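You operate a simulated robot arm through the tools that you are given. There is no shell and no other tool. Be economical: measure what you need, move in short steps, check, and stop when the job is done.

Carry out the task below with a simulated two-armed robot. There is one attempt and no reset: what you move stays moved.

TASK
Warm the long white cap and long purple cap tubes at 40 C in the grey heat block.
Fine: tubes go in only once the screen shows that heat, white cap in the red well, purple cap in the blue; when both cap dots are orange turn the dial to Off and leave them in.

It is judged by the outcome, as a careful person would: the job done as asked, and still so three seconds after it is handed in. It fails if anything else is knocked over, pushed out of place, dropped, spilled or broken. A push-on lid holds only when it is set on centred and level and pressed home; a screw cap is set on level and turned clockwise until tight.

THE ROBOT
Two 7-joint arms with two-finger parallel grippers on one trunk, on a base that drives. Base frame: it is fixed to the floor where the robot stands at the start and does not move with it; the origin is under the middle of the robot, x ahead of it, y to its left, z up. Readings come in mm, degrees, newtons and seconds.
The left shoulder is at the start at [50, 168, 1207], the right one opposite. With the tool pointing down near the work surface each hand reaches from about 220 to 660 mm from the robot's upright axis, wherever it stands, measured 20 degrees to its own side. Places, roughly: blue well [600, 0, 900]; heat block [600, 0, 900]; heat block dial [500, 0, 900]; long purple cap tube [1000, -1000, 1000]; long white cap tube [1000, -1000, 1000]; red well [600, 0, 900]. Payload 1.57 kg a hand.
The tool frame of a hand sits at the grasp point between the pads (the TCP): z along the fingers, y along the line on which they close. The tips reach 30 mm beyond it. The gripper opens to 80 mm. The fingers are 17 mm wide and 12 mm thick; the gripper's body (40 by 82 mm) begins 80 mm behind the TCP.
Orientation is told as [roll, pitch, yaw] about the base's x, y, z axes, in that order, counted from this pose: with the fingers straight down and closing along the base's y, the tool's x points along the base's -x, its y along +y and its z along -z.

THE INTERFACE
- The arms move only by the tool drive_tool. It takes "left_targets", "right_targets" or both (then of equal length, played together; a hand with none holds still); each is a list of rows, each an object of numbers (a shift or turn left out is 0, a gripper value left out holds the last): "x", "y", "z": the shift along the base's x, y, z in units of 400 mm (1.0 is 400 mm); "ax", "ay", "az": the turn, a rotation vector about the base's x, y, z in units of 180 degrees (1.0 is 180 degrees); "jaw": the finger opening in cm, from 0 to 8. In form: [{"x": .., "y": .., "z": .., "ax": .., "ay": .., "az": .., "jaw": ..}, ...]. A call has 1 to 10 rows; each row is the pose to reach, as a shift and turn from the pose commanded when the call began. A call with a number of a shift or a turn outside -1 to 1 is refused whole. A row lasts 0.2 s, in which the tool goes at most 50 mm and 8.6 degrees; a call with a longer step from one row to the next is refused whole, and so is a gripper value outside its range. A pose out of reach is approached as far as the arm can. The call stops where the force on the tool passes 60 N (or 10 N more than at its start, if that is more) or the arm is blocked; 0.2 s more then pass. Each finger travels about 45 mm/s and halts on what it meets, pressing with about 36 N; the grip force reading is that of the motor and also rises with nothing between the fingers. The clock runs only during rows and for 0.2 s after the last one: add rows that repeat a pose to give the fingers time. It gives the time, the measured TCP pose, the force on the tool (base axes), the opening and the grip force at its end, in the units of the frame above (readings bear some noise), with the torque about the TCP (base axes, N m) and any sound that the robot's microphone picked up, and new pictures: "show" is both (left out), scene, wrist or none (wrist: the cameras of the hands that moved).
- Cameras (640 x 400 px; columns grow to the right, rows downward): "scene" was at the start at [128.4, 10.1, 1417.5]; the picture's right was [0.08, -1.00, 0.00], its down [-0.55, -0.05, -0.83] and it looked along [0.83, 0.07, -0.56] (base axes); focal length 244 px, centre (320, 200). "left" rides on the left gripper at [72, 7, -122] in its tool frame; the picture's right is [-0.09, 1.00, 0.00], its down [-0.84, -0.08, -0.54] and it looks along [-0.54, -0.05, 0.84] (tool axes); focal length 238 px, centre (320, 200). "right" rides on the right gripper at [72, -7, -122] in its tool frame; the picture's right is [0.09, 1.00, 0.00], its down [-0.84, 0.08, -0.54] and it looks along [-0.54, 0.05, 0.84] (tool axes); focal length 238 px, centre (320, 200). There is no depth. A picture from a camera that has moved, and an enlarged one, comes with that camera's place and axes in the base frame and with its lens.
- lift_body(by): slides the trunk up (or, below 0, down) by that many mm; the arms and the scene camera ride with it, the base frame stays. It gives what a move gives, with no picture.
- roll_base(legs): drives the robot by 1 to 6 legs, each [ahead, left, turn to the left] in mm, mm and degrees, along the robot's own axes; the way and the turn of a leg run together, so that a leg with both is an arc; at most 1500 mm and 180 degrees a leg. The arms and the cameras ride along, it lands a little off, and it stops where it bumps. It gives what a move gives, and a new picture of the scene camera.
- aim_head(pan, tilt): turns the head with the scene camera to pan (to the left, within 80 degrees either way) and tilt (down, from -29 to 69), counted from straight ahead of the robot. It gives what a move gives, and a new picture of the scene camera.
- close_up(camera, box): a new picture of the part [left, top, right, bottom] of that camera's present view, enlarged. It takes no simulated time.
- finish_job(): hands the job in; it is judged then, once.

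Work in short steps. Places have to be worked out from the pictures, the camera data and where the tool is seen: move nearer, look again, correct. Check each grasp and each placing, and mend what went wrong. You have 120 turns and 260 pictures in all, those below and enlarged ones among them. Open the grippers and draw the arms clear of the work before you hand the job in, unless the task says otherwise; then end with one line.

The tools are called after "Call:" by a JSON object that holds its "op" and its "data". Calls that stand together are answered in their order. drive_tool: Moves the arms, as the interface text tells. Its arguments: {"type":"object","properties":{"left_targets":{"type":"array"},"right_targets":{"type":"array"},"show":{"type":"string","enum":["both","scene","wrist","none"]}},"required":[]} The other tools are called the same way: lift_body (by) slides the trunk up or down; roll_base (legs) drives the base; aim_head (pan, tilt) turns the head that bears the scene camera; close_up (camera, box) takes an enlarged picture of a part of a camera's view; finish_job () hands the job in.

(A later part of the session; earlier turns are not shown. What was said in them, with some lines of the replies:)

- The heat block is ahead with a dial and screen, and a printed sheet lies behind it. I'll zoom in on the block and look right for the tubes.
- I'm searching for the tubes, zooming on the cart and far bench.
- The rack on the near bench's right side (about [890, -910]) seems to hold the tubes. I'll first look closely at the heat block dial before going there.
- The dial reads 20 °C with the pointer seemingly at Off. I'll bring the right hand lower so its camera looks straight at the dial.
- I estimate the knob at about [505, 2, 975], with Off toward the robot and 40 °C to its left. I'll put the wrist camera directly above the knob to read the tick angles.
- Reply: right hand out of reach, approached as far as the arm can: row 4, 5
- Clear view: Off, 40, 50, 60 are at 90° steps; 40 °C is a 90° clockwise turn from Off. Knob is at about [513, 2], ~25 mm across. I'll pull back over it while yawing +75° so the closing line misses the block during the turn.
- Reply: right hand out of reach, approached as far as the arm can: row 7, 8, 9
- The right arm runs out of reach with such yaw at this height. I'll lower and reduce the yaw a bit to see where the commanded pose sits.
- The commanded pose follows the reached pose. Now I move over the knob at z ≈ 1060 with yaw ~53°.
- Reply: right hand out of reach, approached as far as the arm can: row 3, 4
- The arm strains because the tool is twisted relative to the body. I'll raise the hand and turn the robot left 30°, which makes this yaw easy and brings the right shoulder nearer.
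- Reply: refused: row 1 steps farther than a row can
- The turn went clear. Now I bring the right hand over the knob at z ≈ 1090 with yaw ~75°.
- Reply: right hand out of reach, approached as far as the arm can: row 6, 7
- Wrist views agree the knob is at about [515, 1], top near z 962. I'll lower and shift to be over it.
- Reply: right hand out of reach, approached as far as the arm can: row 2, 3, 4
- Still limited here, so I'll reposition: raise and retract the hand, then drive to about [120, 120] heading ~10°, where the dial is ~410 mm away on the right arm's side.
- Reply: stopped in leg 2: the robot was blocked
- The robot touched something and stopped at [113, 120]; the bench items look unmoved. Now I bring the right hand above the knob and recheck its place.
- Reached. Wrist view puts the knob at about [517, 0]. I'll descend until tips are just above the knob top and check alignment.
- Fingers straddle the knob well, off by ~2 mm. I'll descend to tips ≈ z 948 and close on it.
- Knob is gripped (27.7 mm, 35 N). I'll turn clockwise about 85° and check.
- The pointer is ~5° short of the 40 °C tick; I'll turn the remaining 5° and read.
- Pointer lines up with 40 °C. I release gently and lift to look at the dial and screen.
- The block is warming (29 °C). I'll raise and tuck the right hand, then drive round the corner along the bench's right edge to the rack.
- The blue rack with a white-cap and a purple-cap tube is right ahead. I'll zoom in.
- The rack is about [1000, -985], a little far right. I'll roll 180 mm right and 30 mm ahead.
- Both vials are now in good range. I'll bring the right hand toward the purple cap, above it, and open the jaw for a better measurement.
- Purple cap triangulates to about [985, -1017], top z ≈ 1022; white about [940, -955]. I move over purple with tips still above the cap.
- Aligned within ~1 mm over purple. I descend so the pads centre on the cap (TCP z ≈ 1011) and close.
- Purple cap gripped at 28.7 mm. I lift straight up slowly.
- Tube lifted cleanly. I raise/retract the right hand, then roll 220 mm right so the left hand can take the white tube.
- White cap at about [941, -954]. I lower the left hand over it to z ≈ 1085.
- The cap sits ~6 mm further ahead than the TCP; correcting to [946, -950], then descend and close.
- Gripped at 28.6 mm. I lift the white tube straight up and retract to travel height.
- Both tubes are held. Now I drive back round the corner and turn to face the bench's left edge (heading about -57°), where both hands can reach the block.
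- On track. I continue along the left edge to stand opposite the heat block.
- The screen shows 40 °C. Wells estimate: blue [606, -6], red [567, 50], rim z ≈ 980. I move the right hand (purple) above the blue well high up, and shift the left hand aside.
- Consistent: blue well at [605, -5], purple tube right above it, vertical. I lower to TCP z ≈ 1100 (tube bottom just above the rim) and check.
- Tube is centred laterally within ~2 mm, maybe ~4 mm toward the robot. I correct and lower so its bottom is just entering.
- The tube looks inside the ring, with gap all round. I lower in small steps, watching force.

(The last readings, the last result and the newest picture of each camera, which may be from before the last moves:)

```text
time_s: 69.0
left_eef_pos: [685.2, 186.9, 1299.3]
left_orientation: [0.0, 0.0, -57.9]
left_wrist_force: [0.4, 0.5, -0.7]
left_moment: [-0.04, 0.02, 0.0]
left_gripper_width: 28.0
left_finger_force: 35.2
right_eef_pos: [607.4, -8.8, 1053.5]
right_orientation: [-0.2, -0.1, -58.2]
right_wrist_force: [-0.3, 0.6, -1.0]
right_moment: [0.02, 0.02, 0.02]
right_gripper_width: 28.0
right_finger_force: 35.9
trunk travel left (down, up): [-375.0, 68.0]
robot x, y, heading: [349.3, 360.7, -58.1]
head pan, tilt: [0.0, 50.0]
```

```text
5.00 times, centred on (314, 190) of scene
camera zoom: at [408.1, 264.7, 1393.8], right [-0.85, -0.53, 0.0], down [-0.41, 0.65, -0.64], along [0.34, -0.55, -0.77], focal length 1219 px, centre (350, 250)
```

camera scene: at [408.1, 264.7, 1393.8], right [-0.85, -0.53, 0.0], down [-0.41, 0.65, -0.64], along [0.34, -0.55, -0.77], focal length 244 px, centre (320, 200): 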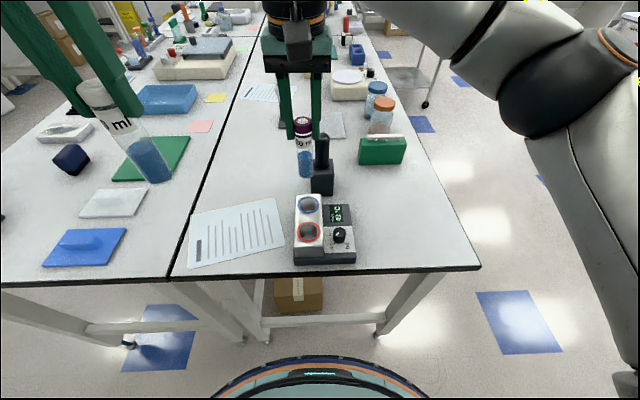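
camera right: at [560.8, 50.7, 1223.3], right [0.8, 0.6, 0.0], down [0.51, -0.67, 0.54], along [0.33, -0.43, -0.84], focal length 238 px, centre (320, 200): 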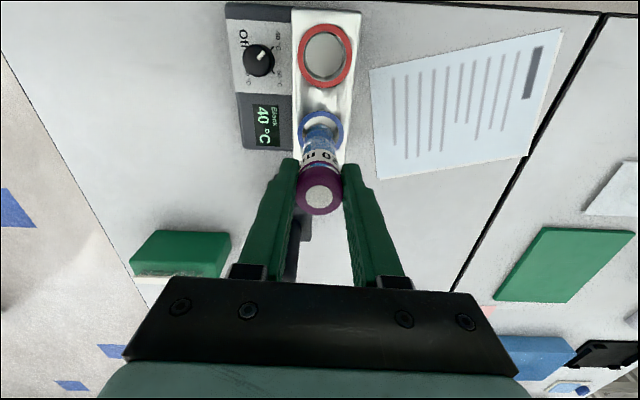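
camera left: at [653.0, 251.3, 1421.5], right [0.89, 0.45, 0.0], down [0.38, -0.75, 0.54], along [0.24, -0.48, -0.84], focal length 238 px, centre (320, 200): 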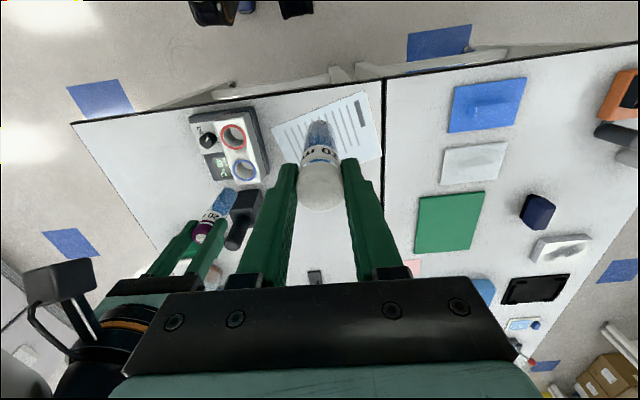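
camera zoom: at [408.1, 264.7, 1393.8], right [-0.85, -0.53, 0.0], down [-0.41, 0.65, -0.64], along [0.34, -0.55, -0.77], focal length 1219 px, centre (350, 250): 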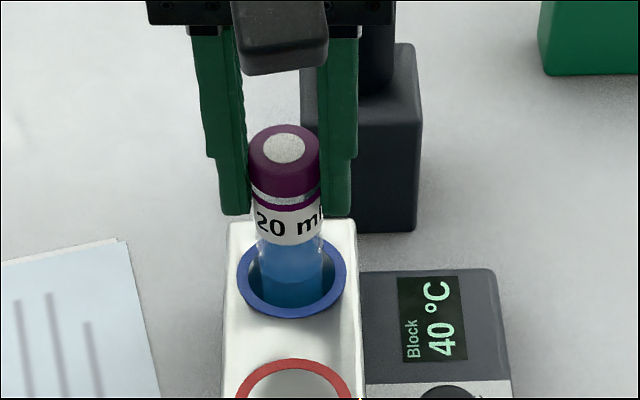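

Entering freely. Continue 10 mm.

Call:
{"op": "drive_tool", "data": {"right_targets": [{"z": -0.01}, {"z": -0.018}, {"z": -0.025}], "show": "none"}}

```text
time_s: 69.8
left_eef_pos: [683.0, 187.1, 1300.6]
left_orientation: [0.1, 0.0, -58.0]
left_wrist_force: [0.0, 0.1, -0.6]
left_moment: [0.0, -0.01, 0.0]
left_gripper_width: 28.3
left_finger_force: 36.1
right_eef_pos: [607.8, -9.2, 1045.2]
right_orientation: [0.3, -0.3, -58.2]
right_wrist_force: [0.0, -0.4, 12.7]
right_moment: [-0.02, 0.08, -0.03]
right_gripper_width: 28.1
right_finger_force: 35.7
trunk travel left (down, up): [-375.0, 68.0]
robot x, y, heading: [345.5, 362.0, -58.1]
head pan, tilt: [0.0, 50.0]
```

Contact (12.7 N) at z 1045 — the well floor. I check, then release.

Call:
{"op": "close_up", "data": {"camera": "right", "box": [240, 80, 400, 230]}}

Call:
{"op": "close_up", "data": {"camera": "scene", "box": [250, 150, 378, 230]}}

```text
2.67 times, centred on (320, 155) of right
camera zoom: at [562.8, 49.1, 1168.1], right [0.8, 0.6, 0.0], down [0.51, -0.67, 0.55], along [0.33, -0.44, -0.84], focal length 636 px, centre (320, 320)
```

zoom: 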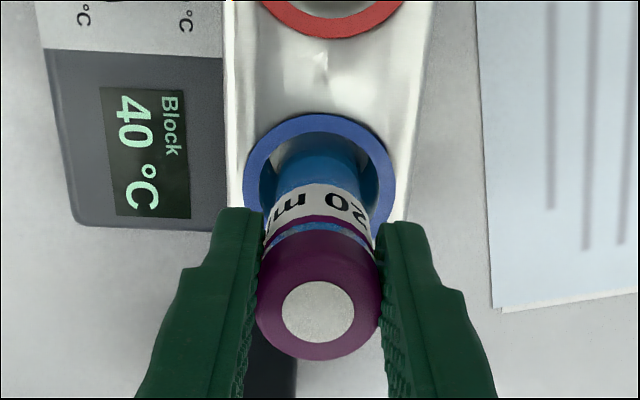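

```text
5.00 times, centred on (314, 190) of scene
camera zoom: at [407.3, 265.7, 1394.3], right [-0.85, -0.53, 0.0], down [-0.41, 0.65, -0.64], along [0.34, -0.55, -0.77], focal length 1219 px, centre (350, 250)
```

zoom: 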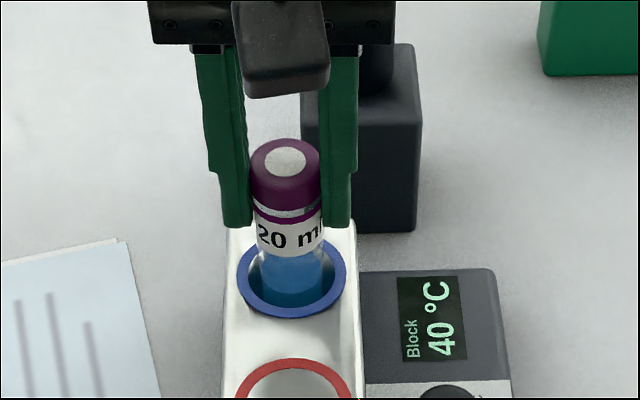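

Seated in the blue well. I open the jaw and rise straight up, then withdraw to the robot's right.

Call:
{"op": "drive_tool", "data": {"right_targets": [{"jaw": 4.5}, {"jaw": 4.5}, {"z": 0.04, "jaw": 4.5}, {"z": 0.12}, {"z": 0.22}, {"z": 0.32}, {"z": 0.42}, {"x": -0.09, "y": -0.05, "z": 0.47}, {"x": -0.19, "y": -0.09, "z": 0.5}], "show": "both"}}

Call:
{"op": "close_up", "data": {"camera": "scene", "box": [250, 150, 378, 230]}}

```text
time_s: 71.8
left_eef_pos: [684.3, 187.3, 1300.8]
left_orientation: [-0.1, 0.0, -58.0]
left_wrist_force: [-0.1, -0.3, -0.3]
left_moment: [-0.01, -0.01, -0.04]
left_gripper_width: 28.1
left_finger_force: 36.3
right_eef_pos: [530.5, -44.5, 1246.0]
right_orientation: [0.1, -0.1, -58.0]
right_wrist_force: [0.0, 0.1, -0.7]
right_moment: [0.02, -0.03, -0.02]
right_gripper_width: 45.0
right_finger_force: 0.0
trunk travel left (down, up): [-375.0, 68.0]
robot x, y, heading: [346.5, 360.7, -58.0]
head pan, tilt: [0.0, 50.0]
camera scene: at [407.0, 264.9, 1393.9], right [-0.85, -0.53, 0.0], down [-0.41, 0.65, -0.64], along [0.34, -0.55, -0.77], focal length 244 px, centre (320, 200)
camera right: at [485.6, 10.9, 1368.7], right [0.8, 0.6, 0.0], down [0.51, -0.67, 0.54], along [0.33, -0.43, -0.84], focal length 238 px, centre (320, 200)
```

scene: 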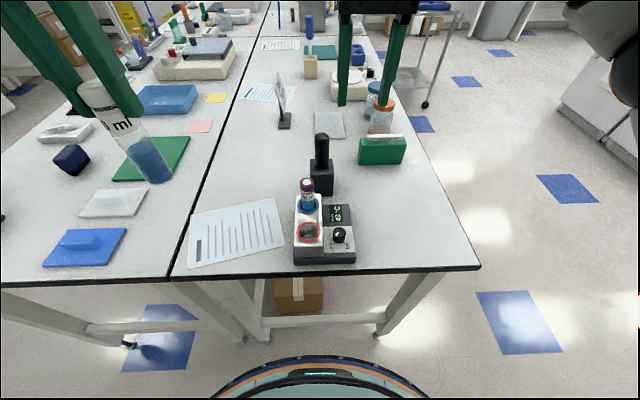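
right: 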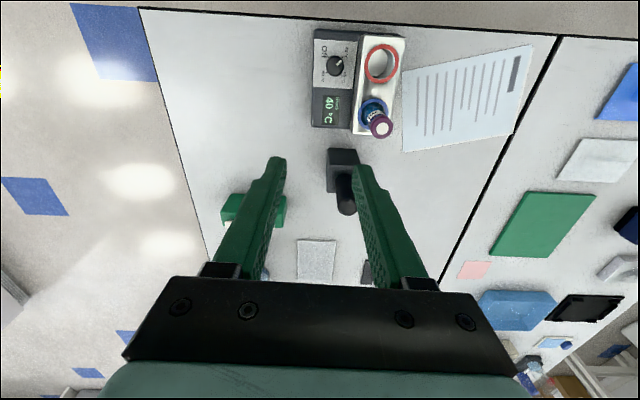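

```text
5.00 times, centred on (314, 190) of scene
camera zoom: at [407.0, 264.9, 1393.9], right [-0.85, -0.53, 0.0], down [-0.41, 0.65, -0.64], along [0.34, -0.55, -0.77], focal length 1219 px, centre (350, 250)
```

zoom: 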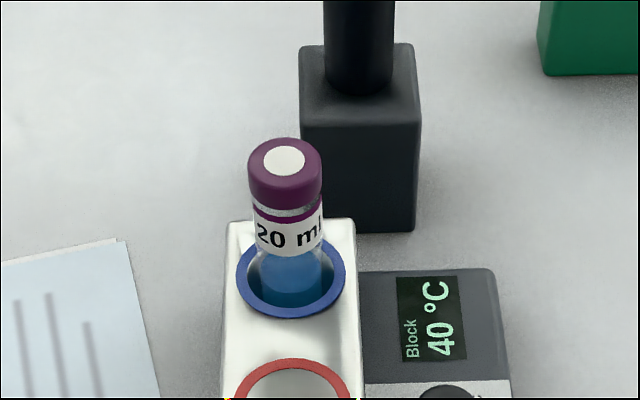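

Purple stands well in the blue well. I retreat the right hand to the far right, and bring the left hand with the white tube over the red well.

Call:
{"op": "drive_tool", "data": {"right_targets": [{"x": -0.1, "y": 0.02, "z": 0.03}, {"x": -0.2, "y": 0.05, "z": 0.06}, {"x": -0.3, "y": 0.09, "z": 0.1}, {"x": -0.4, "y": 0.13, "z": 0.12}, {"x": -0.43, "y": 0.14, "z": 0.13}, {"x": -0.43, "y": 0.14, "z": 0.13}, {"x": -0.43, "y": 0.14, "z": 0.13}, {"x": -0.43, "y": 0.14, "z": 0.13}], "left_targets": [{}, {}, {"x": -0.05, "y": -0.06, "z": -0.05}, {"x": -0.1, "y": -0.13, "z": -0.11}, {"x": -0.16, "y": -0.2, "z": -0.17}, {"x": -0.22, "y": -0.27, "z": -0.23}, {"x": -0.285, "y": -0.34, "z": -0.28}, {"x": -0.285, "y": -0.352, "z": -0.3}], "show": "both"}}

Call:
{"op": "close_up", "data": {"camera": "left", "box": [240, 40, 400, 140]}}

```text
time_s: 73.6
left_eef_pos: [570.4, 44.9, 1177.9]
left_orientation: [-0.1, 0.0, -57.9]
left_wrist_force: [0.1, 0.6, -0.4]
left_moment: [-0.02, 0.05, 0.0]
left_gripper_width: 28.0
left_finger_force: 36.2
right_eef_pos: [359.6, 10.8, 1296.2]
right_orientation: [-0.1, -0.1, -58.2]
right_wrist_force: [-0.8, 0.7, 0.4]
right_moment: [-0.04, 0.0, -0.02]
right_gripper_width: 44.9
right_finger_force: 0.0
trunk travel left (down, up): [-375.0, 68.0]
robot x, y, heading: [343.6, 363.6, -57.8]
head pan, tilt: [0.0, 50.0]
camera scene: at [408.4, 265.1, 1393.9], right [-0.85, -0.53, 0.0], down [-0.41, 0.65, -0.64], along [0.34, -0.55, -0.77], focal length 244 px, centre (320, 200)
camera right: at [315.7, 68.0, 1419.1], right [0.8, 0.6, 0.0], down [0.51, -0.67, 0.54], along [0.33, -0.43, -0.84], focal length 238 px, centre (320, 200)
camera left: at [539.1, 110.9, 1300.4], right [0.89, 0.45, 0.0], down [0.38, -0.75, 0.54], along [0.24, -0.48, -0.84], focal length 238 px, centre (320, 200)
```

scene: 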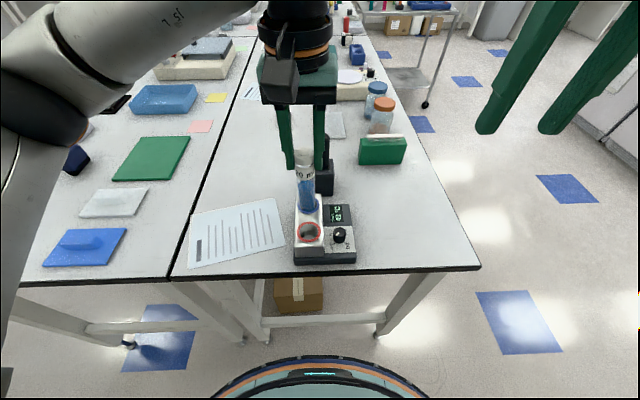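
right: 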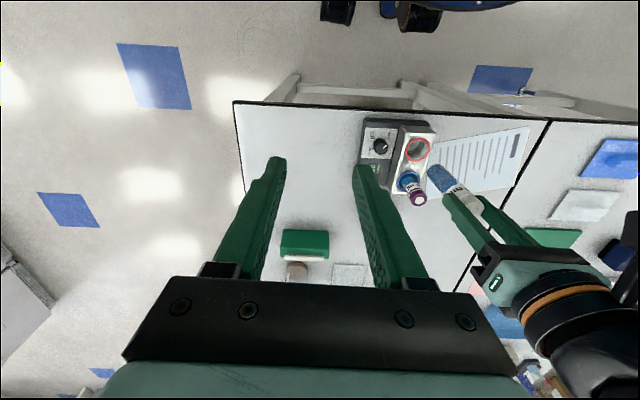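
left: 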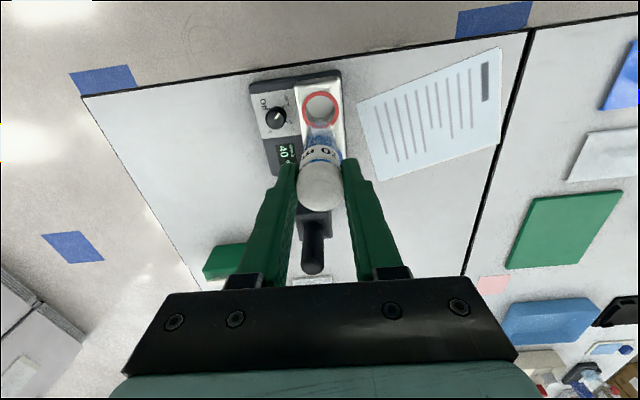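

```text
4.00 times, centred on (320, 90) of left
camera zoom: at [539.1, 110.9, 1300.4], right [0.89, 0.45, 0.0], down [0.38, -0.75, 0.54], along [0.24, -0.48, -0.84], focal length 953 px, centre (320, 640)
```

zoom: 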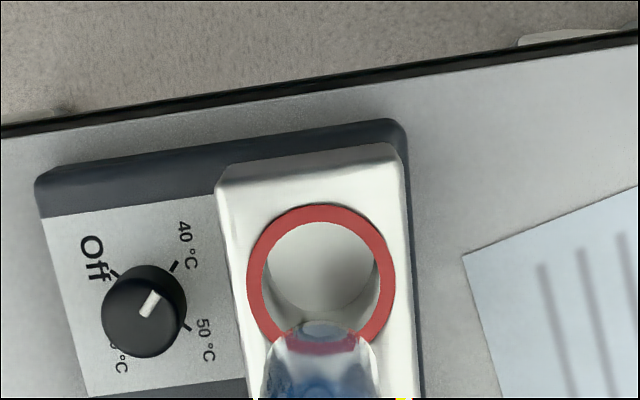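

Red ring reads [568, 51]. I lower the white tube to just above the rim with a small correction.

Call:
{"op": "drive_tool", "data": {"left_targets": [{"y": 0.004, "z": -0.07}, {"y": 0.007, "z": -0.14}, {"y": 0.007, "z": -0.195}, {"y": 0.007, "z": -0.195}], "show": "none"}}

Call:
{"op": "close_up", "data": {"camera": "left", "box": [256, 60, 384, 140]}}

Call:
{"op": "close_up", "data": {"camera": "scene", "box": [250, 170, 378, 250]}}

```text
time_s: 74.6
left_eef_pos: [571.7, 47.9, 1102.1]
left_orientation: [0.0, 0.0, -58.0]
left_wrist_force: [0.0, 0.5, -0.4]
left_moment: [0.01, 0.03, 0.02]
left_gripper_width: 27.9
left_finger_force: 35.8
right_eef_pos: [359.3, 11.2, 1296.5]
right_orientation: [-0.1, -0.1, -58.2]
right_wrist_force: [0.4, -0.5, -0.3]
right_moment: [0.01, -0.02, 0.01]
right_gripper_width: 44.9
right_finger_force: 0.0
trunk travel left (down, up): [-375.0, 68.0]
robot x, y, heading: [347.0, 363.4, -57.9]
head pan, tilt: [0.0, 50.0]
```

```text
5.00 times, centred on (320, 100) of left
camera zoom: at [540.4, 113.1, 1223.3], right [0.89, 0.45, 0.0], down [0.38, -0.75, 0.54], along [0.24, -0.48, -0.84], focal length 1192 px, centre (320, 700)
```

zoom: 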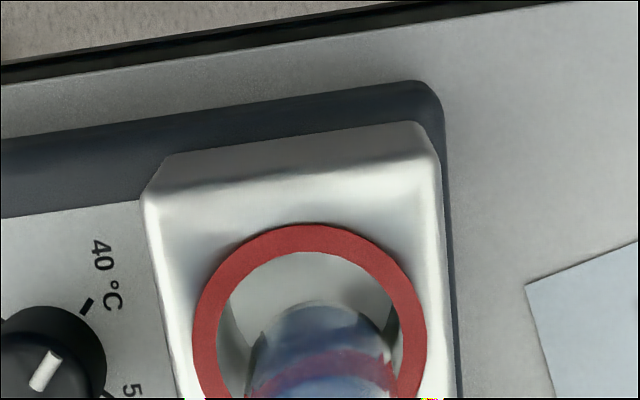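

```text
5.00 times, centred on (314, 210) of scene
camera zoom: at [407.8, 264.8, 1393.9], right [-0.85, -0.53, 0.0], down [-0.41, 0.65, -0.64], along [0.34, -0.55, -0.77], focal length 1219 px, centre (350, 150)
```

zoom: 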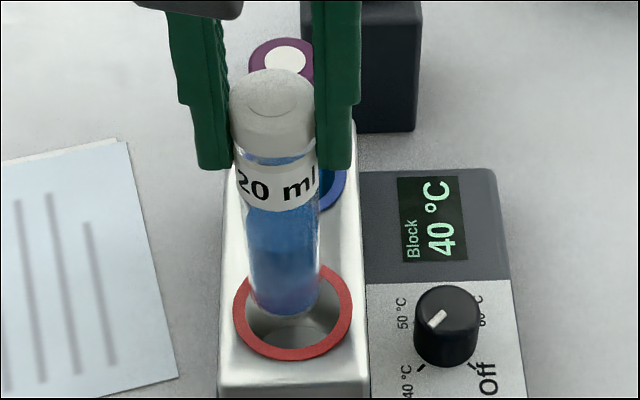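

Tube is ~2.5 mm to the robot's left of the ring centre; correct and lower to entering depth.

Call:
{"op": "drive_tool", "data": {"left_targets": [{"x": -0.006, "y": -0.004}, {"x": -0.006, "y": -0.004, "z": -0.04}, {"x": -0.006, "y": -0.004, "z": -0.07}, {"x": -0.006, "y": -0.004, "z": -0.07}], "show": "none"}}

Call:
{"op": "close_up", "data": {"camera": "left", "box": [256, 80, 384, 160]}}

Call:
{"op": "close_up", "data": {"camera": "scene", "box": [250, 170, 378, 250]}}

```text
time_s: 75.6
left_eef_pos: [567.4, 47.4, 1074.1]
left_orientation: [0.0, 0.0, -58.0]
left_wrist_force: [0.3, -0.1, -0.7]
left_moment: [0.01, 0.02, 0.0]
left_gripper_width: 27.9
left_finger_force: 36.6
right_eef_pos: [359.3, 10.1, 1296.0]
right_orientation: [-0.2, 0.0, -58.2]
right_wrist_force: [1.1, -0.7, -0.1]
right_moment: [0.01, -0.02, 0.04]
right_gripper_width: 45.1
right_finger_force: 0.0
trunk travel left (down, up): [-375.0, 68.0]
robot x, y, heading: [348.8, 359.8, -58.0]
head pan, tilt: [0.0, 50.0]
```

```text
5.00 times, centred on (320, 120) of left
camera zoom: at [537.2, 112.2, 1195.4], right [0.89, 0.45, 0.0], down [0.38, -0.75, 0.54], along [0.24, -0.48, -0.84], focal length 1192 px, centre (320, 600)
```

zoom: 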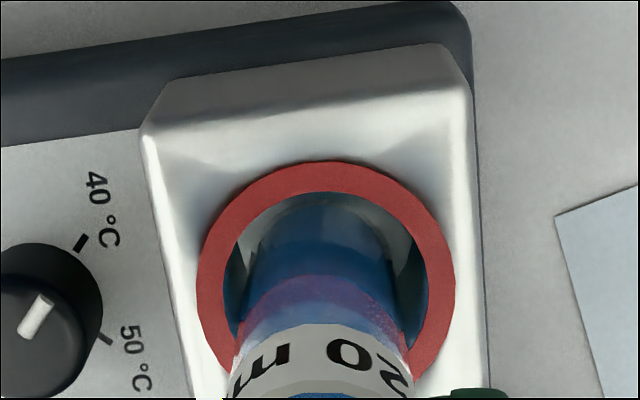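

```text
5.00 times, centred on (314, 210) of scene
camera zoom: at [408.0, 264.8, 1393.8], right [-0.85, -0.53, 0.0], down [-0.41, 0.65, -0.64], along [0.34, -0.55, -0.77], focal length 1219 px, centre (350, 150)
```

zoom: 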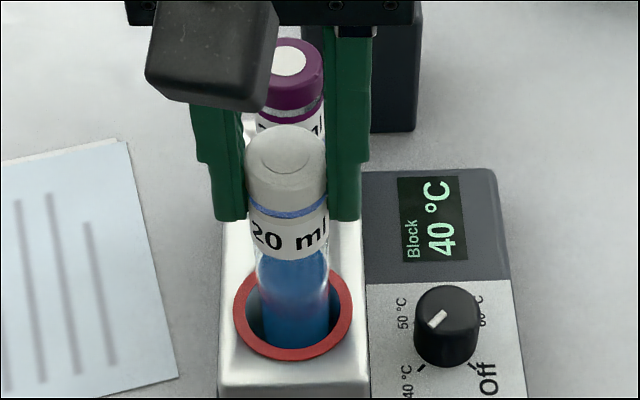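

Centred. Continue down toward the floor.

Call:
{"op": "drive_tool", "data": {"left_targets": [{"z": -0.02}, {"z": -0.04}, {"z": -0.055}, {"z": -0.065}], "show": "none"}}

```text
time_s: 76.6
left_eef_pos: [567.8, 46.6, 1045.4]
left_orientation: [0.0, -0.1, -58.0]
left_wrist_force: [0.0, 0.3, -1.3]
left_moment: [0.01, 0.02, -0.02]
left_gripper_width: 27.9
left_finger_force: 36.6
right_eef_pos: [360.3, 10.4, 1295.8]
right_orientation: [-0.2, -0.1, -58.2]
right_wrist_force: [-0.3, -0.2, 0.1]
right_moment: [-0.02, 0.0, 0.05]
right_gripper_width: 44.9
right_finger_force: 0.1
trunk travel left (down, up): [-375.0, 68.0]
robot x, y, heading: [348.3, 360.4, -58.2]
head pan, tilt: [0.0, 50.0]
```

Call:
{"op": "drive_tool", "data": {"left_targets": [{"z": -0.004}, {"z": -0.009}], "show": "none"}}

Call:
{"op": "close_up", "data": {"camera": "scene", "box": [250, 170, 378, 250]}}

```text
time_s: 77.2
left_eef_pos: [567.4, 47.1, 1046.4]
left_orientation: [-0.2, -0.4, -58.0]
left_wrist_force: [1.1, 0.7, 18.4]
left_moment: [0.05, 0.11, -0.06]
left_gripper_width: 28.3
left_finger_force: 36.0
right_eef_pos: [359.2, 11.8, 1297.3]
right_orientation: [-0.1, -0.2, -58.2]
right_wrist_force: [0.1, -0.4, 0.1]
right_moment: [0.0, -0.02, -0.01]
right_gripper_width: 45.1
right_finger_force: 0.0
trunk travel left (down, up): [-375.0, 68.0]
robot x, y, heading: [344.8, 361.9, -58.0]
head pan, tilt: [0.0, 50.0]
```

```text
5.00 times, centred on (314, 210) of scene
camera zoom: at [407.4, 266.1, 1394.4], right [-0.85, -0.53, 0.0], down [-0.41, 0.65, -0.64], along [0.34, -0.55, -0.77], focal length 1219 px, centre (350, 150)
```

zoom: 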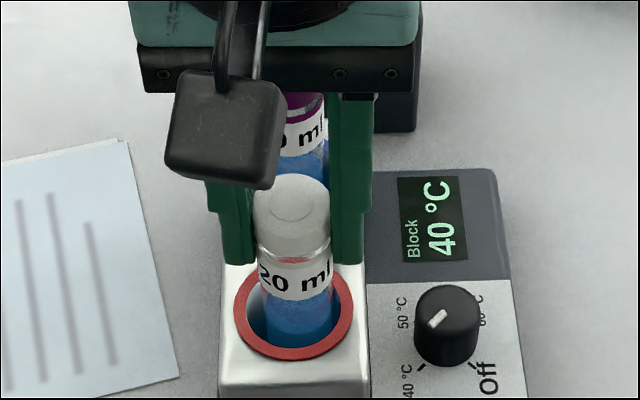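

The white tube is on the red well's floor (18 N). I release, rise straight up, and move the left hand away.

Call:
{"op": "drive_tool", "data": {"left_targets": [{"jaw": 4.5}, {"jaw": 4.5}, {"z": 0.04}, {"z": 0.12}, {"z": 0.22}, {"z": 0.32}, {"z": 0.42}, {"x": 0.08, "y": 0.06, "z": 0.48}, {"x": 0.17, "y": 0.12, "z": 0.54}, {"x": 0.27, "y": 0.18, "z": 0.58}], "show": "scene"}}

Call:
{"op": "close_up", "data": {"camera": "scene", "box": [250, 170, 378, 250]}}

```text
time_s: 79.4
left_eef_pos: [680.2, 119.5, 1276.0]
left_orientation: [-0.1, 0.0, -57.9]
left_wrist_force: [0.4, 0.3, -0.5]
left_moment: [-0.02, 0.02, 0.01]
left_gripper_width: 44.9
left_finger_force: 0.1
right_eef_pos: [360.7, 11.3, 1296.8]
right_orientation: [-0.1, -0.2, -58.2]
right_wrist_force: [-1.2, 0.1, 0.5]
right_moment: [0.04, 0.01, 0.0]
right_gripper_width: 45.2
right_finger_force: 0.1
trunk travel left (down, up): [-375.0, 68.0]
robot x, y, heading: [346.7, 360.6, -57.8]
head pan, tilt: [0.0, 50.0]
camera scene: at [408.8, 265.9, 1393.9], right [-0.85, -0.53, 0.0], down [-0.41, 0.65, -0.64], along [0.34, -0.55, -0.77], focal length 244 px, centre (320, 200)
```

scene: 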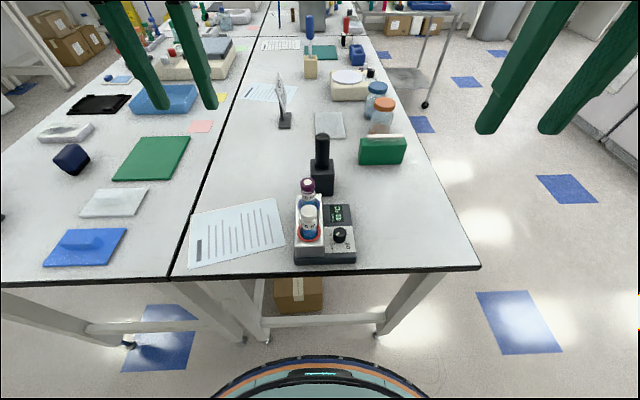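

```text
5.00 times, centred on (314, 210) of scene
camera zoom: at [408.8, 265.9, 1393.9], right [-0.85, -0.53, 0.0], down [-0.41, 0.65, -0.64], along [0.34, -0.55, -0.77], focal length 1219 px, centre (350, 150)
```

zoom: 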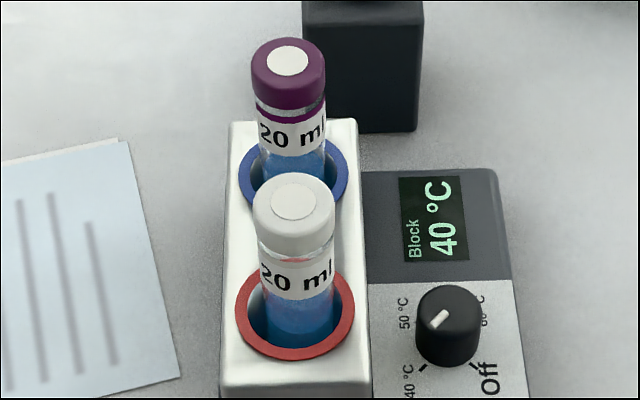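

Both tubes are in, dots still white. Meanwhile I bring the right hand over the knob, yawing to -103° so the 90° return turn ends at -13°.

Call:
{"op": "drive_tool", "data": {"right_targets": [{"x": 0.1, "z": -0.05, "az": -0.042, "jaw": 3.8}, {"x": 0.2, "z": -0.12, "az": -0.084}, {"x": 0.3, "y": -0.01, "z": -0.19, "az": -0.126}, {"x": 0.38, "y": -0.018, "z": -0.27, "az": -0.168}, {"x": 0.398, "y": -0.018, "z": -0.36, "az": -0.21}, {"x": 0.398, "y": -0.018, "z": -0.46, "az": -0.25}, {"x": 0.398, "y": -0.018, "z": -0.56, "az": -0.25}, {"x": 0.398, "y": -0.018, "z": -0.6, "az": -0.25}], "show": "both"}}

Call:
{"op": "close_up", "data": {"camera": "scene", "box": [250, 170, 378, 250]}}

```text
time_s: 81.2
left_eef_pos: [678.4, 118.3, 1275.5]
left_orientation: [0.0, 0.0, -58.0]
left_wrist_force: [0.5, 1.1, -0.1]
left_moment: [0.04, 0.0, 0.01]
left_gripper_width: 44.9
left_finger_force: 0.1
right_eef_pos: [518.9, 5.1, 1054.8]
right_orientation: [0.1, -0.1, -103.2]
right_wrist_force: [0.8, 0.1, 1.0]
right_moment: [-0.05, 0.02, -0.01]
right_gripper_width: 38.1
right_finger_force: 0.1
trunk travel left (down, up): [-375.0, 68.0]
robot x, y, heading: [347.1, 363.3, -58.0]
head pan, tilt: [0.0, 50.0]
camera scene: at [407.9, 264.8, 1393.9], right [-0.85, -0.53, 0.0], down [-0.41, 0.65, -0.64], along [0.34, -0.55, -0.77], focal length 244 px, centre (320, 200)
camera right: at [527.4, 77.0, 1176.8], right [0.99, -0.14, 0.0], down [-0.12, -0.83, 0.54], along [-0.08, -0.54, -0.84], focal length 238 px, centre (320, 200)
```

scene: 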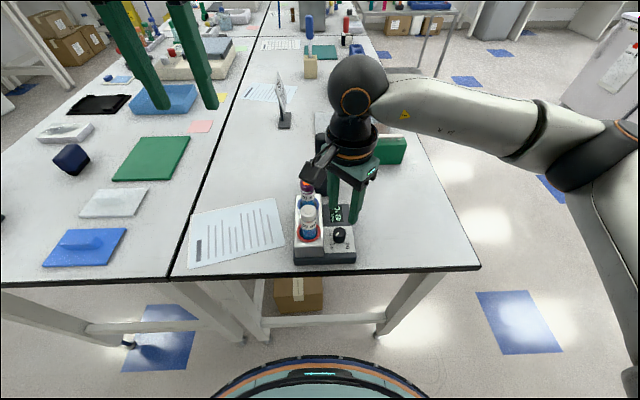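
right: 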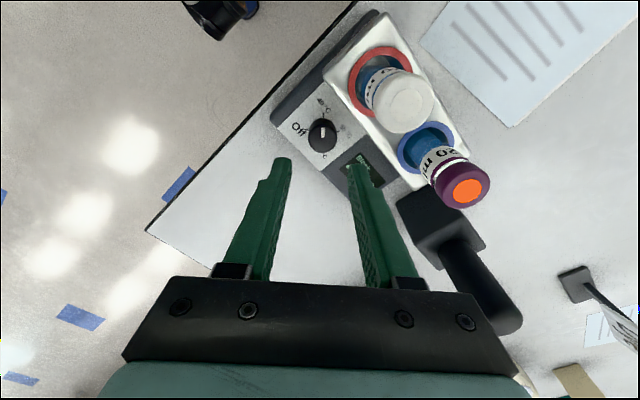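

```text
5.00 times, centred on (314, 210) of scene
camera zoom: at [407.9, 264.8, 1393.9], right [-0.85, -0.53, 0.0], down [-0.41, 0.65, -0.64], along [0.34, -0.55, -0.77], focal length 1219 px, centre (350, 150)
```

zoom: 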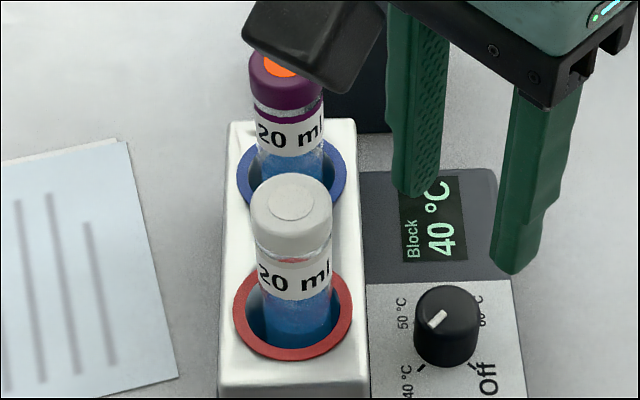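

Purple's dot is already orange; white not yet. I descend to just above the knob and check alignment while waiting.

Call:
{"op": "drive_tool", "data": {"right_targets": [{"x": 0.002, "z": -0.07}, {"x": 0.002, "z": -0.134}, {"x": 0.002, "z": -0.134}], "show": "none"}}

Call:
{"op": "close_up", "data": {"camera": "right", "box": [240, 80, 432, 200]}}

Call:
{"op": "close_up", "data": {"camera": "scene", "box": [250, 170, 378, 250]}}

```text
time_s: 82.0
left_eef_pos: [678.6, 117.4, 1276.1]
left_orientation: [0.0, 0.0, -58.0]
left_wrist_force: [0.1, 0.6, 0.2]
left_moment: [0.0, -0.01, -0.01]
left_gripper_width: 45.0
left_finger_force: 0.1
right_eef_pos: [519.7, 5.3, 1000.5]
right_orientation: [-0.2, -0.1, -103.2]
right_wrist_force: [0.2, -0.1, 0.2]
right_moment: [0.01, 0.03, 0.01]
right_gripper_width: 37.9
right_finger_force: 0.0
trunk travel left (down, up): [-375.0, 68.0]
robot x, y, heading: [346.0, 363.6, -58.0]
head pan, tilt: [0.0, 50.0]
```

```text
3.33 times, centred on (336, 140) of right
camera zoom: at [528.9, 76.0, 1123.9], right [0.99, -0.14, 0.0], down [-0.11, -0.83, 0.54], along [-0.08, -0.54, -0.84], focal length 794 px, centre (267, 400)
```

zoom: 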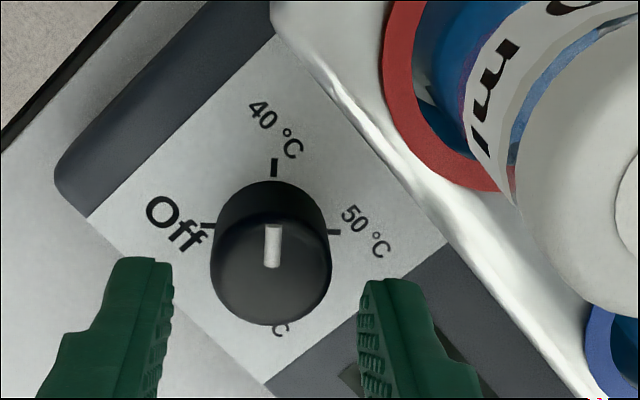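

```text
5.00 times, centred on (314, 210) of scene
camera zoom: at [408.0, 264.9, 1393.9], right [-0.85, -0.53, 0.0], down [-0.41, 0.65, -0.64], along [0.34, -0.55, -0.77], focal length 1219 px, centre (350, 150)
```

zoom: 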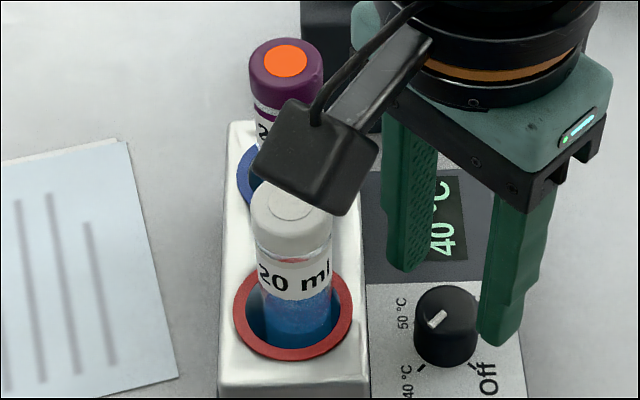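

Aligned well over the knob. The white dot is not orange yet; I wait here.

Call:
{"op": "drive_tool", "data": {"right_targets": [{}, {}, {}, {}, {}, {}, {}, {}, {}, {}], "show": "none"}}

Call:
{"op": "drive_tool", "data": {"right_targets": [{}, {}, {}, {}, {}, {}, {}, {}, {}, {}], "show": "none"}}

Call:
{"op": "close_up", "data": {"camera": "scene", "box": [250, 170, 378, 250]}}

Call:
{"op": "close_up", "data": {"camera": "right", "box": [300, 0, 640, 212]}}

```text
time_s: 84.2
left_eef_pos: [678.8, 117.3, 1275.1]
left_orientation: [0.0, -0.1, -58.0]
left_wrist_force: [0.0, -0.3, -0.2]
left_moment: [0.0, 0.01, -0.01]
left_gripper_width: 44.9
left_finger_force: 0.1
right_eef_pos: [520.7, 4.9, 1001.6]
right_orientation: [-0.2, -0.1, -103.1]
right_wrist_force: [-0.2, 0.5, 0.3]
right_moment: [0.0, -0.02, 0.02]
right_gripper_width: 37.8
right_finger_force: 0.0
trunk travel left (down, up): [-375.0, 68.0]
robot x, y, heading: [346.9, 359.3, -57.7]
head pan, tilt: [0.0, 50.0]
```

```text
time_s: 86.4
left_eef_pos: [678.3, 117.7, 1276.9]
left_orientation: [0.1, 0.0, -58.1]
left_wrist_force: [-0.1, -0.3, -0.2]
left_moment: [0.01, 0.0, 0.0]
left_gripper_width: 45.1
left_finger_force: 0.0
right_eef_pos: [519.9, 5.2, 1000.9]
right_orientation: [-0.1, -0.2, -103.2]
right_wrist_force: [-0.4, -0.1, 0.1]
right_moment: [0.02, -0.01, 0.02]
right_gripper_width: 37.8
right_finger_force: 0.1
trunk travel left (down, up): [-375.0, 68.0]
robot x, y, heading: [346.5, 363.3, -57.8]
head pan, tilt: [0.0, 50.0]
```

```text
5.00 times, centred on (314, 210) of scene
camera zoom: at [408.0, 264.8, 1393.8], right [-0.85, -0.53, 0.0], down [-0.41, 0.65, -0.64], along [0.34, -0.55, -0.77], focal length 1219 px, centre (350, 150)
```

zoom: 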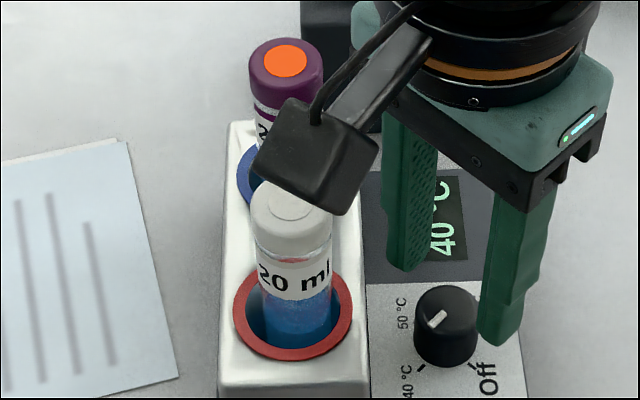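

```text
1.88 times, centred on (470, 106) of right
camera zoom: at [528.9, 76.0, 1124.2], right [0.99, -0.14, 0.0], down [-0.11, -0.83, 0.54], along [-0.08, -0.54, -0.84], focal length 449 px, centre (38, 377)
```

zoom: 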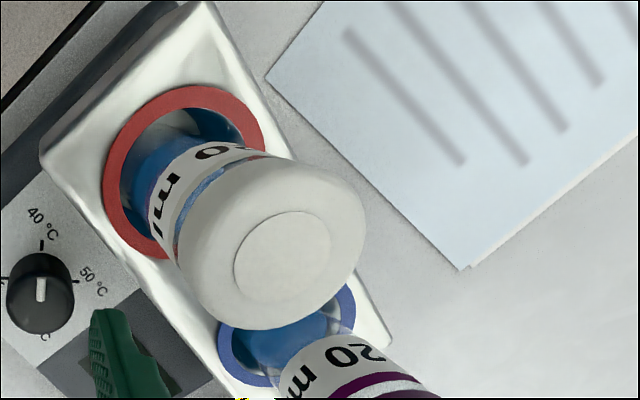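

The white dot is still white at 86 s; I wait a few more seconds.

Call:
{"op": "drive_tool", "data": {"right_targets": [{}, {}, {}, {}, {}, {}, {}, {}, {}, {}], "show": "none"}}

Call:
{"op": "close_up", "data": {"camera": "right", "box": [300, 0, 640, 212]}}

```text
time_s: 88.6
left_eef_pos: [678.7, 117.5, 1276.3]
left_orientation: [0.0, 0.0, -58.0]
left_wrist_force: [0.3, 0.4, -0.3]
left_moment: [0.02, 0.0, 0.04]
left_gripper_width: 45.0
left_finger_force: 0.0
right_eef_pos: [519.8, 5.3, 1001.4]
right_orientation: [-0.2, 0.0, -103.1]
right_wrist_force: [0.1, 0.8, 0.0]
right_moment: [-0.01, 0.02, 0.01]
right_gripper_width: 37.9
right_finger_force: 0.1
trunk travel left (down, up): [-375.0, 68.0]
robot x, y, heading: [346.5, 359.3, -58.0]
head pan, tilt: [0.0, 50.0]
```

```text
1.88 times, centred on (470, 106) of right
camera zoom: at [528.9, 76.0, 1124.2], right [0.99, -0.14, 0.0], down [-0.11, -0.83, 0.54], along [-0.08, -0.54, -0.84], focal length 449 px, centre (38, 377)
```

zoom: 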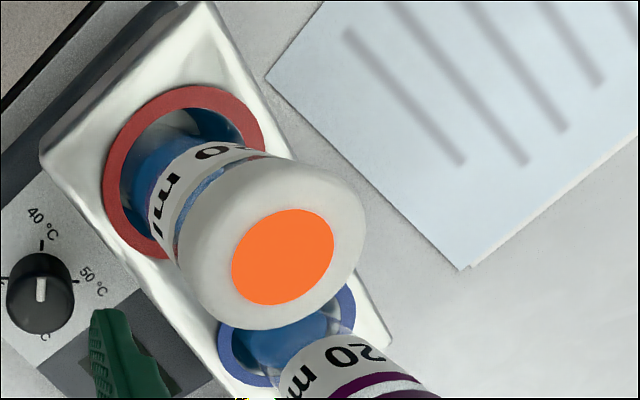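

Both dots are orange. I descend onto the knob and grip it.

Call:
{"op": "drive_tool", "data": {"right_targets": [{"x": 0.002, "z": -0.025}, {"x": 0.002, "z": -0.052}, {"x": 0.002, "z": -0.052, "jaw": 1.5}, {"x": 0.002, "z": -0.052, "jaw": 1.5}, {"x": 0.002, "z": -0.052, "jaw": 1.5}], "show": "wrist"}}

```text
time_s: 89.8
left_eef_pos: [677.0, 118.5, 1277.1]
left_orientation: [-0.1, 0.0, -57.9]
left_wrist_force: [0.4, 0.5, 0.3]
left_moment: [0.02, 0.0, 0.05]
left_gripper_width: 44.8
left_finger_force: 0.1
right_eef_pos: [520.7, 4.0, 982.4]
right_orientation: [-0.1, -0.1, -103.1]
right_wrist_force: [-1.2, 0.3, 0.3]
right_moment: [0.02, -0.1, 0.0]
right_gripper_width: 27.3
right_finger_force: 34.1
trunk travel left (down, up): [-375.0, 68.0]
robot x, y, heading: [348.1, 362.1, -57.9]
head pan, tilt: [0.0, 50.0]
camera right: at [529.8, 75.2, 1104.1], right [0.99, -0.14, 0.0], down [-0.11, -0.83, 0.54], along [-0.08, -0.54, -0.84], focal length 238 px, centre (320, 200)
```

right: 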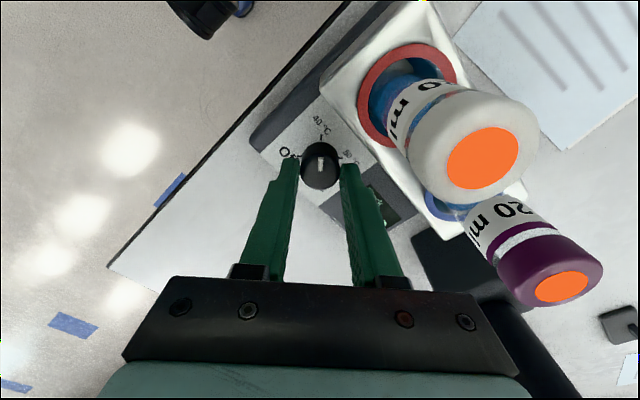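

Knob gripped. Turn counter-clockwise ~85°, then the rest.

Call:
{"op": "drive_tool", "data": {"right_targets": [{"az": 0.047}, {"az": 0.094}, {"az": 0.141}, {"az": 0.188}, {"az": 0.235}, {"az": 0.282}, {"az": 0.329}, {"az": 0.376}, {"az": 0.423}, {"az": 0.47}], "show": "wrist"}}

Call:
{"op": "drive_tool", "data": {"right_targets": [{"az": 0.03}, {"az": 0.03}], "show": "none"}}

Call:
{"op": "close_up", "data": {"camera": "right", "box": [224, 90, 416, 210]}}

```text
time_s: 92.0
left_eef_pos: [678.5, 118.1, 1275.6]
left_orientation: [-0.1, 0.0, -57.9]
left_wrist_force: [-0.2, 0.1, 0.0]
left_moment: [0.01, -0.01, 0.0]
left_gripper_width: 44.8
left_finger_force: 0.0
right_eef_pos: [520.5, 3.4, 980.8]
right_orientation: [0.0, 0.0, -18.4]
right_wrist_force: [-2.6, 6.0, -9.1]
right_moment: [0.39, 0.18, -0.01]
right_gripper_width: 26.8
right_finger_force: 37.9
trunk travel left (down, up): [-375.0, 68.0]
robot x, y, heading: [347.9, 358.3, -57.7]
head pan, tilt: [0.0, 50.0]
camera right: at [449.3, 19.8, 1104.2], right [0.23, 0.97, 0.0], down [0.82, -0.19, 0.54], along [0.53, -0.12, -0.84], focal length 238 px, centre (320, 200)
```

right: 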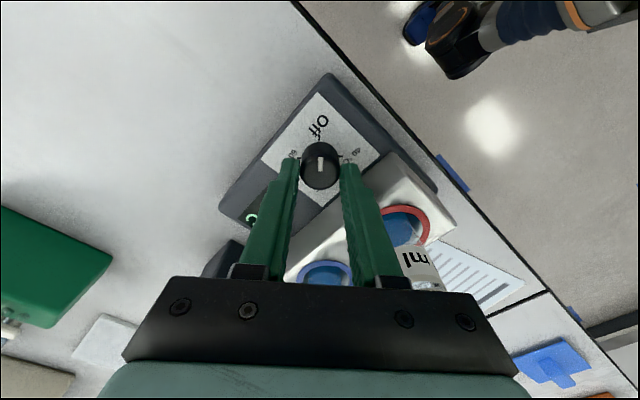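

```text
time_s: 92.6
left_eef_pos: [677.4, 117.5, 1275.9]
left_orientation: [0.0, 0.0, -58.0]
left_wrist_force: [0.7, 0.7, 0.5]
left_moment: [0.0, 0.0, -0.01]
left_gripper_width: 45.2
left_finger_force: 0.1
right_eef_pos: [520.1, 4.7, 981.9]
right_orientation: [0.0, 0.1, -13.2]
right_wrist_force: [-6.1, 5.4, -10.4]
right_moment: [0.54, 0.42, -0.41]
right_gripper_width: 26.8
right_finger_force: 38.0
trunk travel left (down, up): [-375.0, 68.0]
robot x, y, heading: [343.9, 361.9, -58.2]
head pan, tilt: [0.0, 50.0]
```

```text
3.33 times, centred on (320, 150) of right
camera zoom: at [448.1, 13.4, 1104.2], right [0.14, 0.99, 0.0], down [0.83, -0.11, 0.54], along [0.54, -0.07, -0.84], focal length 794 px, centre (320, 367)
```

zoom: 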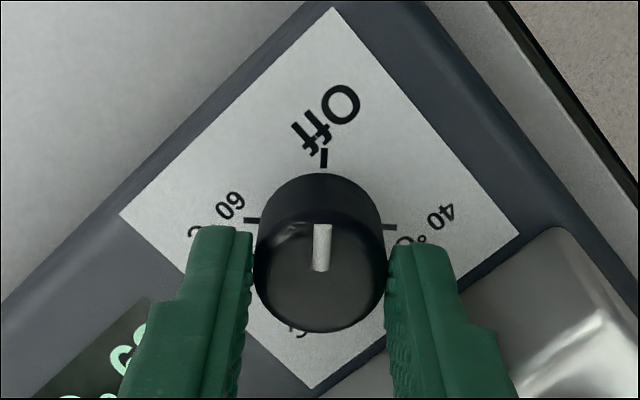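

The pointer is at the Off tick (torque hints at the end stop). I release, lift straight up and withdraw.

Call:
{"op": "drive_tool", "data": {"right_targets": [{"jaw": 3.8}, {"jaw": 3.8}, {"z": 0.07}, {"z": 0.16}, {"z": 0.26}, {"z": 0.37}, {"z": 0.48}, {"x": -0.1, "z": 0.53}, {"x": -0.2, "z": 0.58}, {"x": -0.3, "z": 0.6}], "show": "both"}}

Call:
{"op": "close_up", "data": {"camera": "scene", "box": [250, 170, 410, 270]}}

```text
time_s: 94.8
left_eef_pos: [677.2, 118.1, 1276.3]
left_orientation: [0.0, 0.0, -58.0]
left_wrist_force: [0.2, 1.0, -0.1]
left_moment: [-0.02, -0.02, 0.04]
left_gripper_width: 45.2
left_finger_force: 0.0
right_eef_pos: [399.6, 4.0, 1220.6]
right_orientation: [0.0, -0.3, -13.1]
right_wrist_force: [0.3, 0.1, -0.3]
right_moment: [0.0, 0.01, 0.0]
right_gripper_width: 37.8
right_finger_force: 0.0
trunk travel left (down, up): [-375.0, 68.0]
robot x, y, heading: [343.6, 358.9, -58.0]
head pan, tilt: [0.0, 50.0]
camera scene: at [406.7, 264.8, 1393.9], right [-0.85, -0.53, 0.0], down [-0.41, 0.65, -0.64], along [0.34, -0.55, -0.77], focal length 244 px, centre (320, 200)
camera right: at [326.2, 12.7, 1342.9], right [0.14, 0.99, 0.0], down [0.83, -0.11, 0.54], along [0.54, -0.08, -0.84], focal length 238 px, centre (320, 200)
```

scene: 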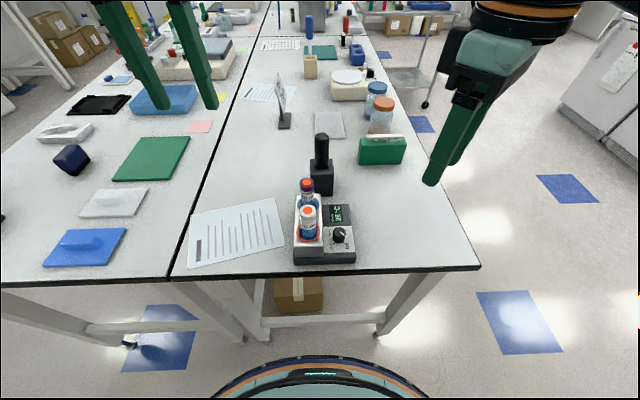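
right: 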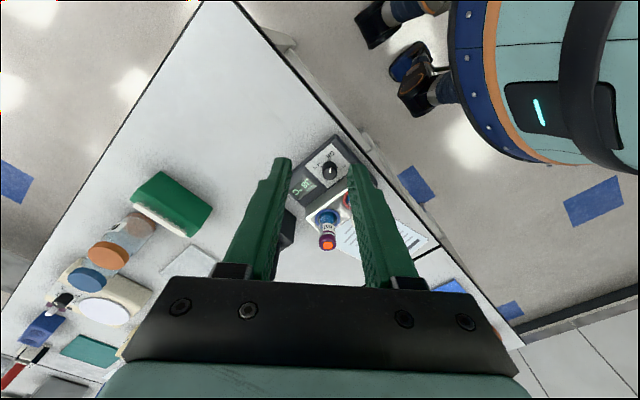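

```text
4.00 times, centred on (330, 220) of scene
camera zoom: at [406.7, 264.8, 1393.9], right [-0.85, -0.53, 0.0], down [-0.41, 0.65, -0.64], along [0.34, -0.55, -0.77], focal length 975 px, centre (280, 120)
```

zoom: 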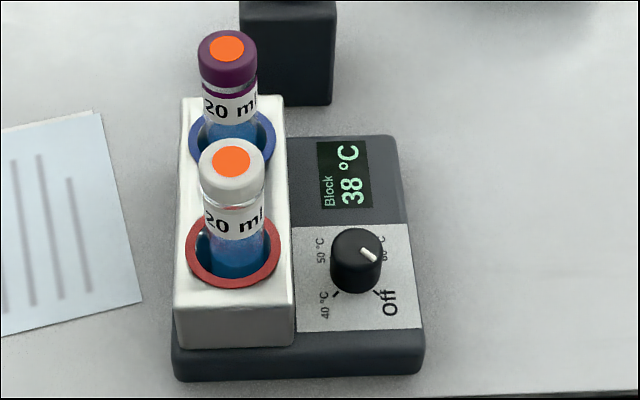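

Block is cooling (38 °C), the pointer is at Off, both dots are orange and both tubes stand in their wells. I open both grippers fully, already clear of the work, and hand in.

Call:
{"op": "drive_tool", "data": {"left_targets": [{"jaw": 8}, {"x": 0.05, "y": 0.05}, {"x": 0.1, "y": 0.1}], "right_targets": [{"jaw": 8}, {"z": 0.05}, {"z": 0.1}], "show": "scene"}}

Call:
{"op": "finish_job", "data": {}}

```text
time_s: 95.6
left_eef_pos: [717.1, 158.6, 1275.8]
left_orientation: [-0.2, 0.0, -58.2]
left_wrist_force: [0.2, 0.3, -0.2]
left_moment: [0.02, -0.03, -0.02]
left_gripper_width: 79.9
left_finger_force: 0.0
right_eef_pos: [399.9, 3.4, 1261.6]
right_orientation: [0.0, -0.2, -13.2]
right_wrist_force: [0.2, 0.3, -0.2]
right_moment: [0.03, -0.03, 0.02]
right_gripper_width: 79.9
right_finger_force: 0.0
trunk travel left (down, up): [-375.0, 68.0]
robot x, y, heading: [350.7, 364.5, -58.0]
head pan, tilt: [0.0, 50.0]
camera scene: at [408.0, 265.5, 1393.9], right [-0.85, -0.53, 0.0], down [-0.41, 0.65, -0.64], along [0.34, -0.55, -0.77], focal length 244 px, centre (320, 200)
```

scene: 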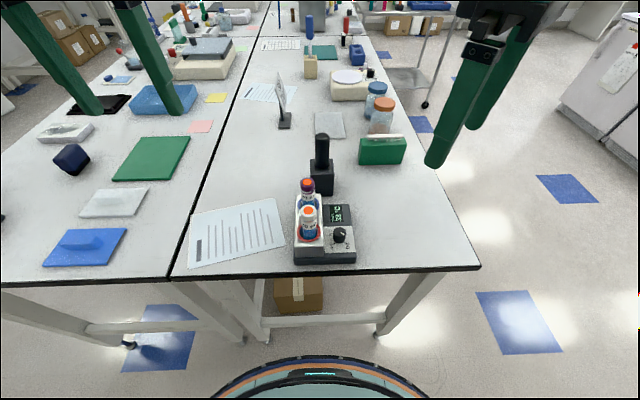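

```text
The job is handed in.
```

Both tubes went in at 40 °C and were warmed until both cap dots turned orange: white cap in the red well, purple cap in the blue well. They are still in their wells, the dial is at Off, and the screen had dropped to 38 °C when I last read it.
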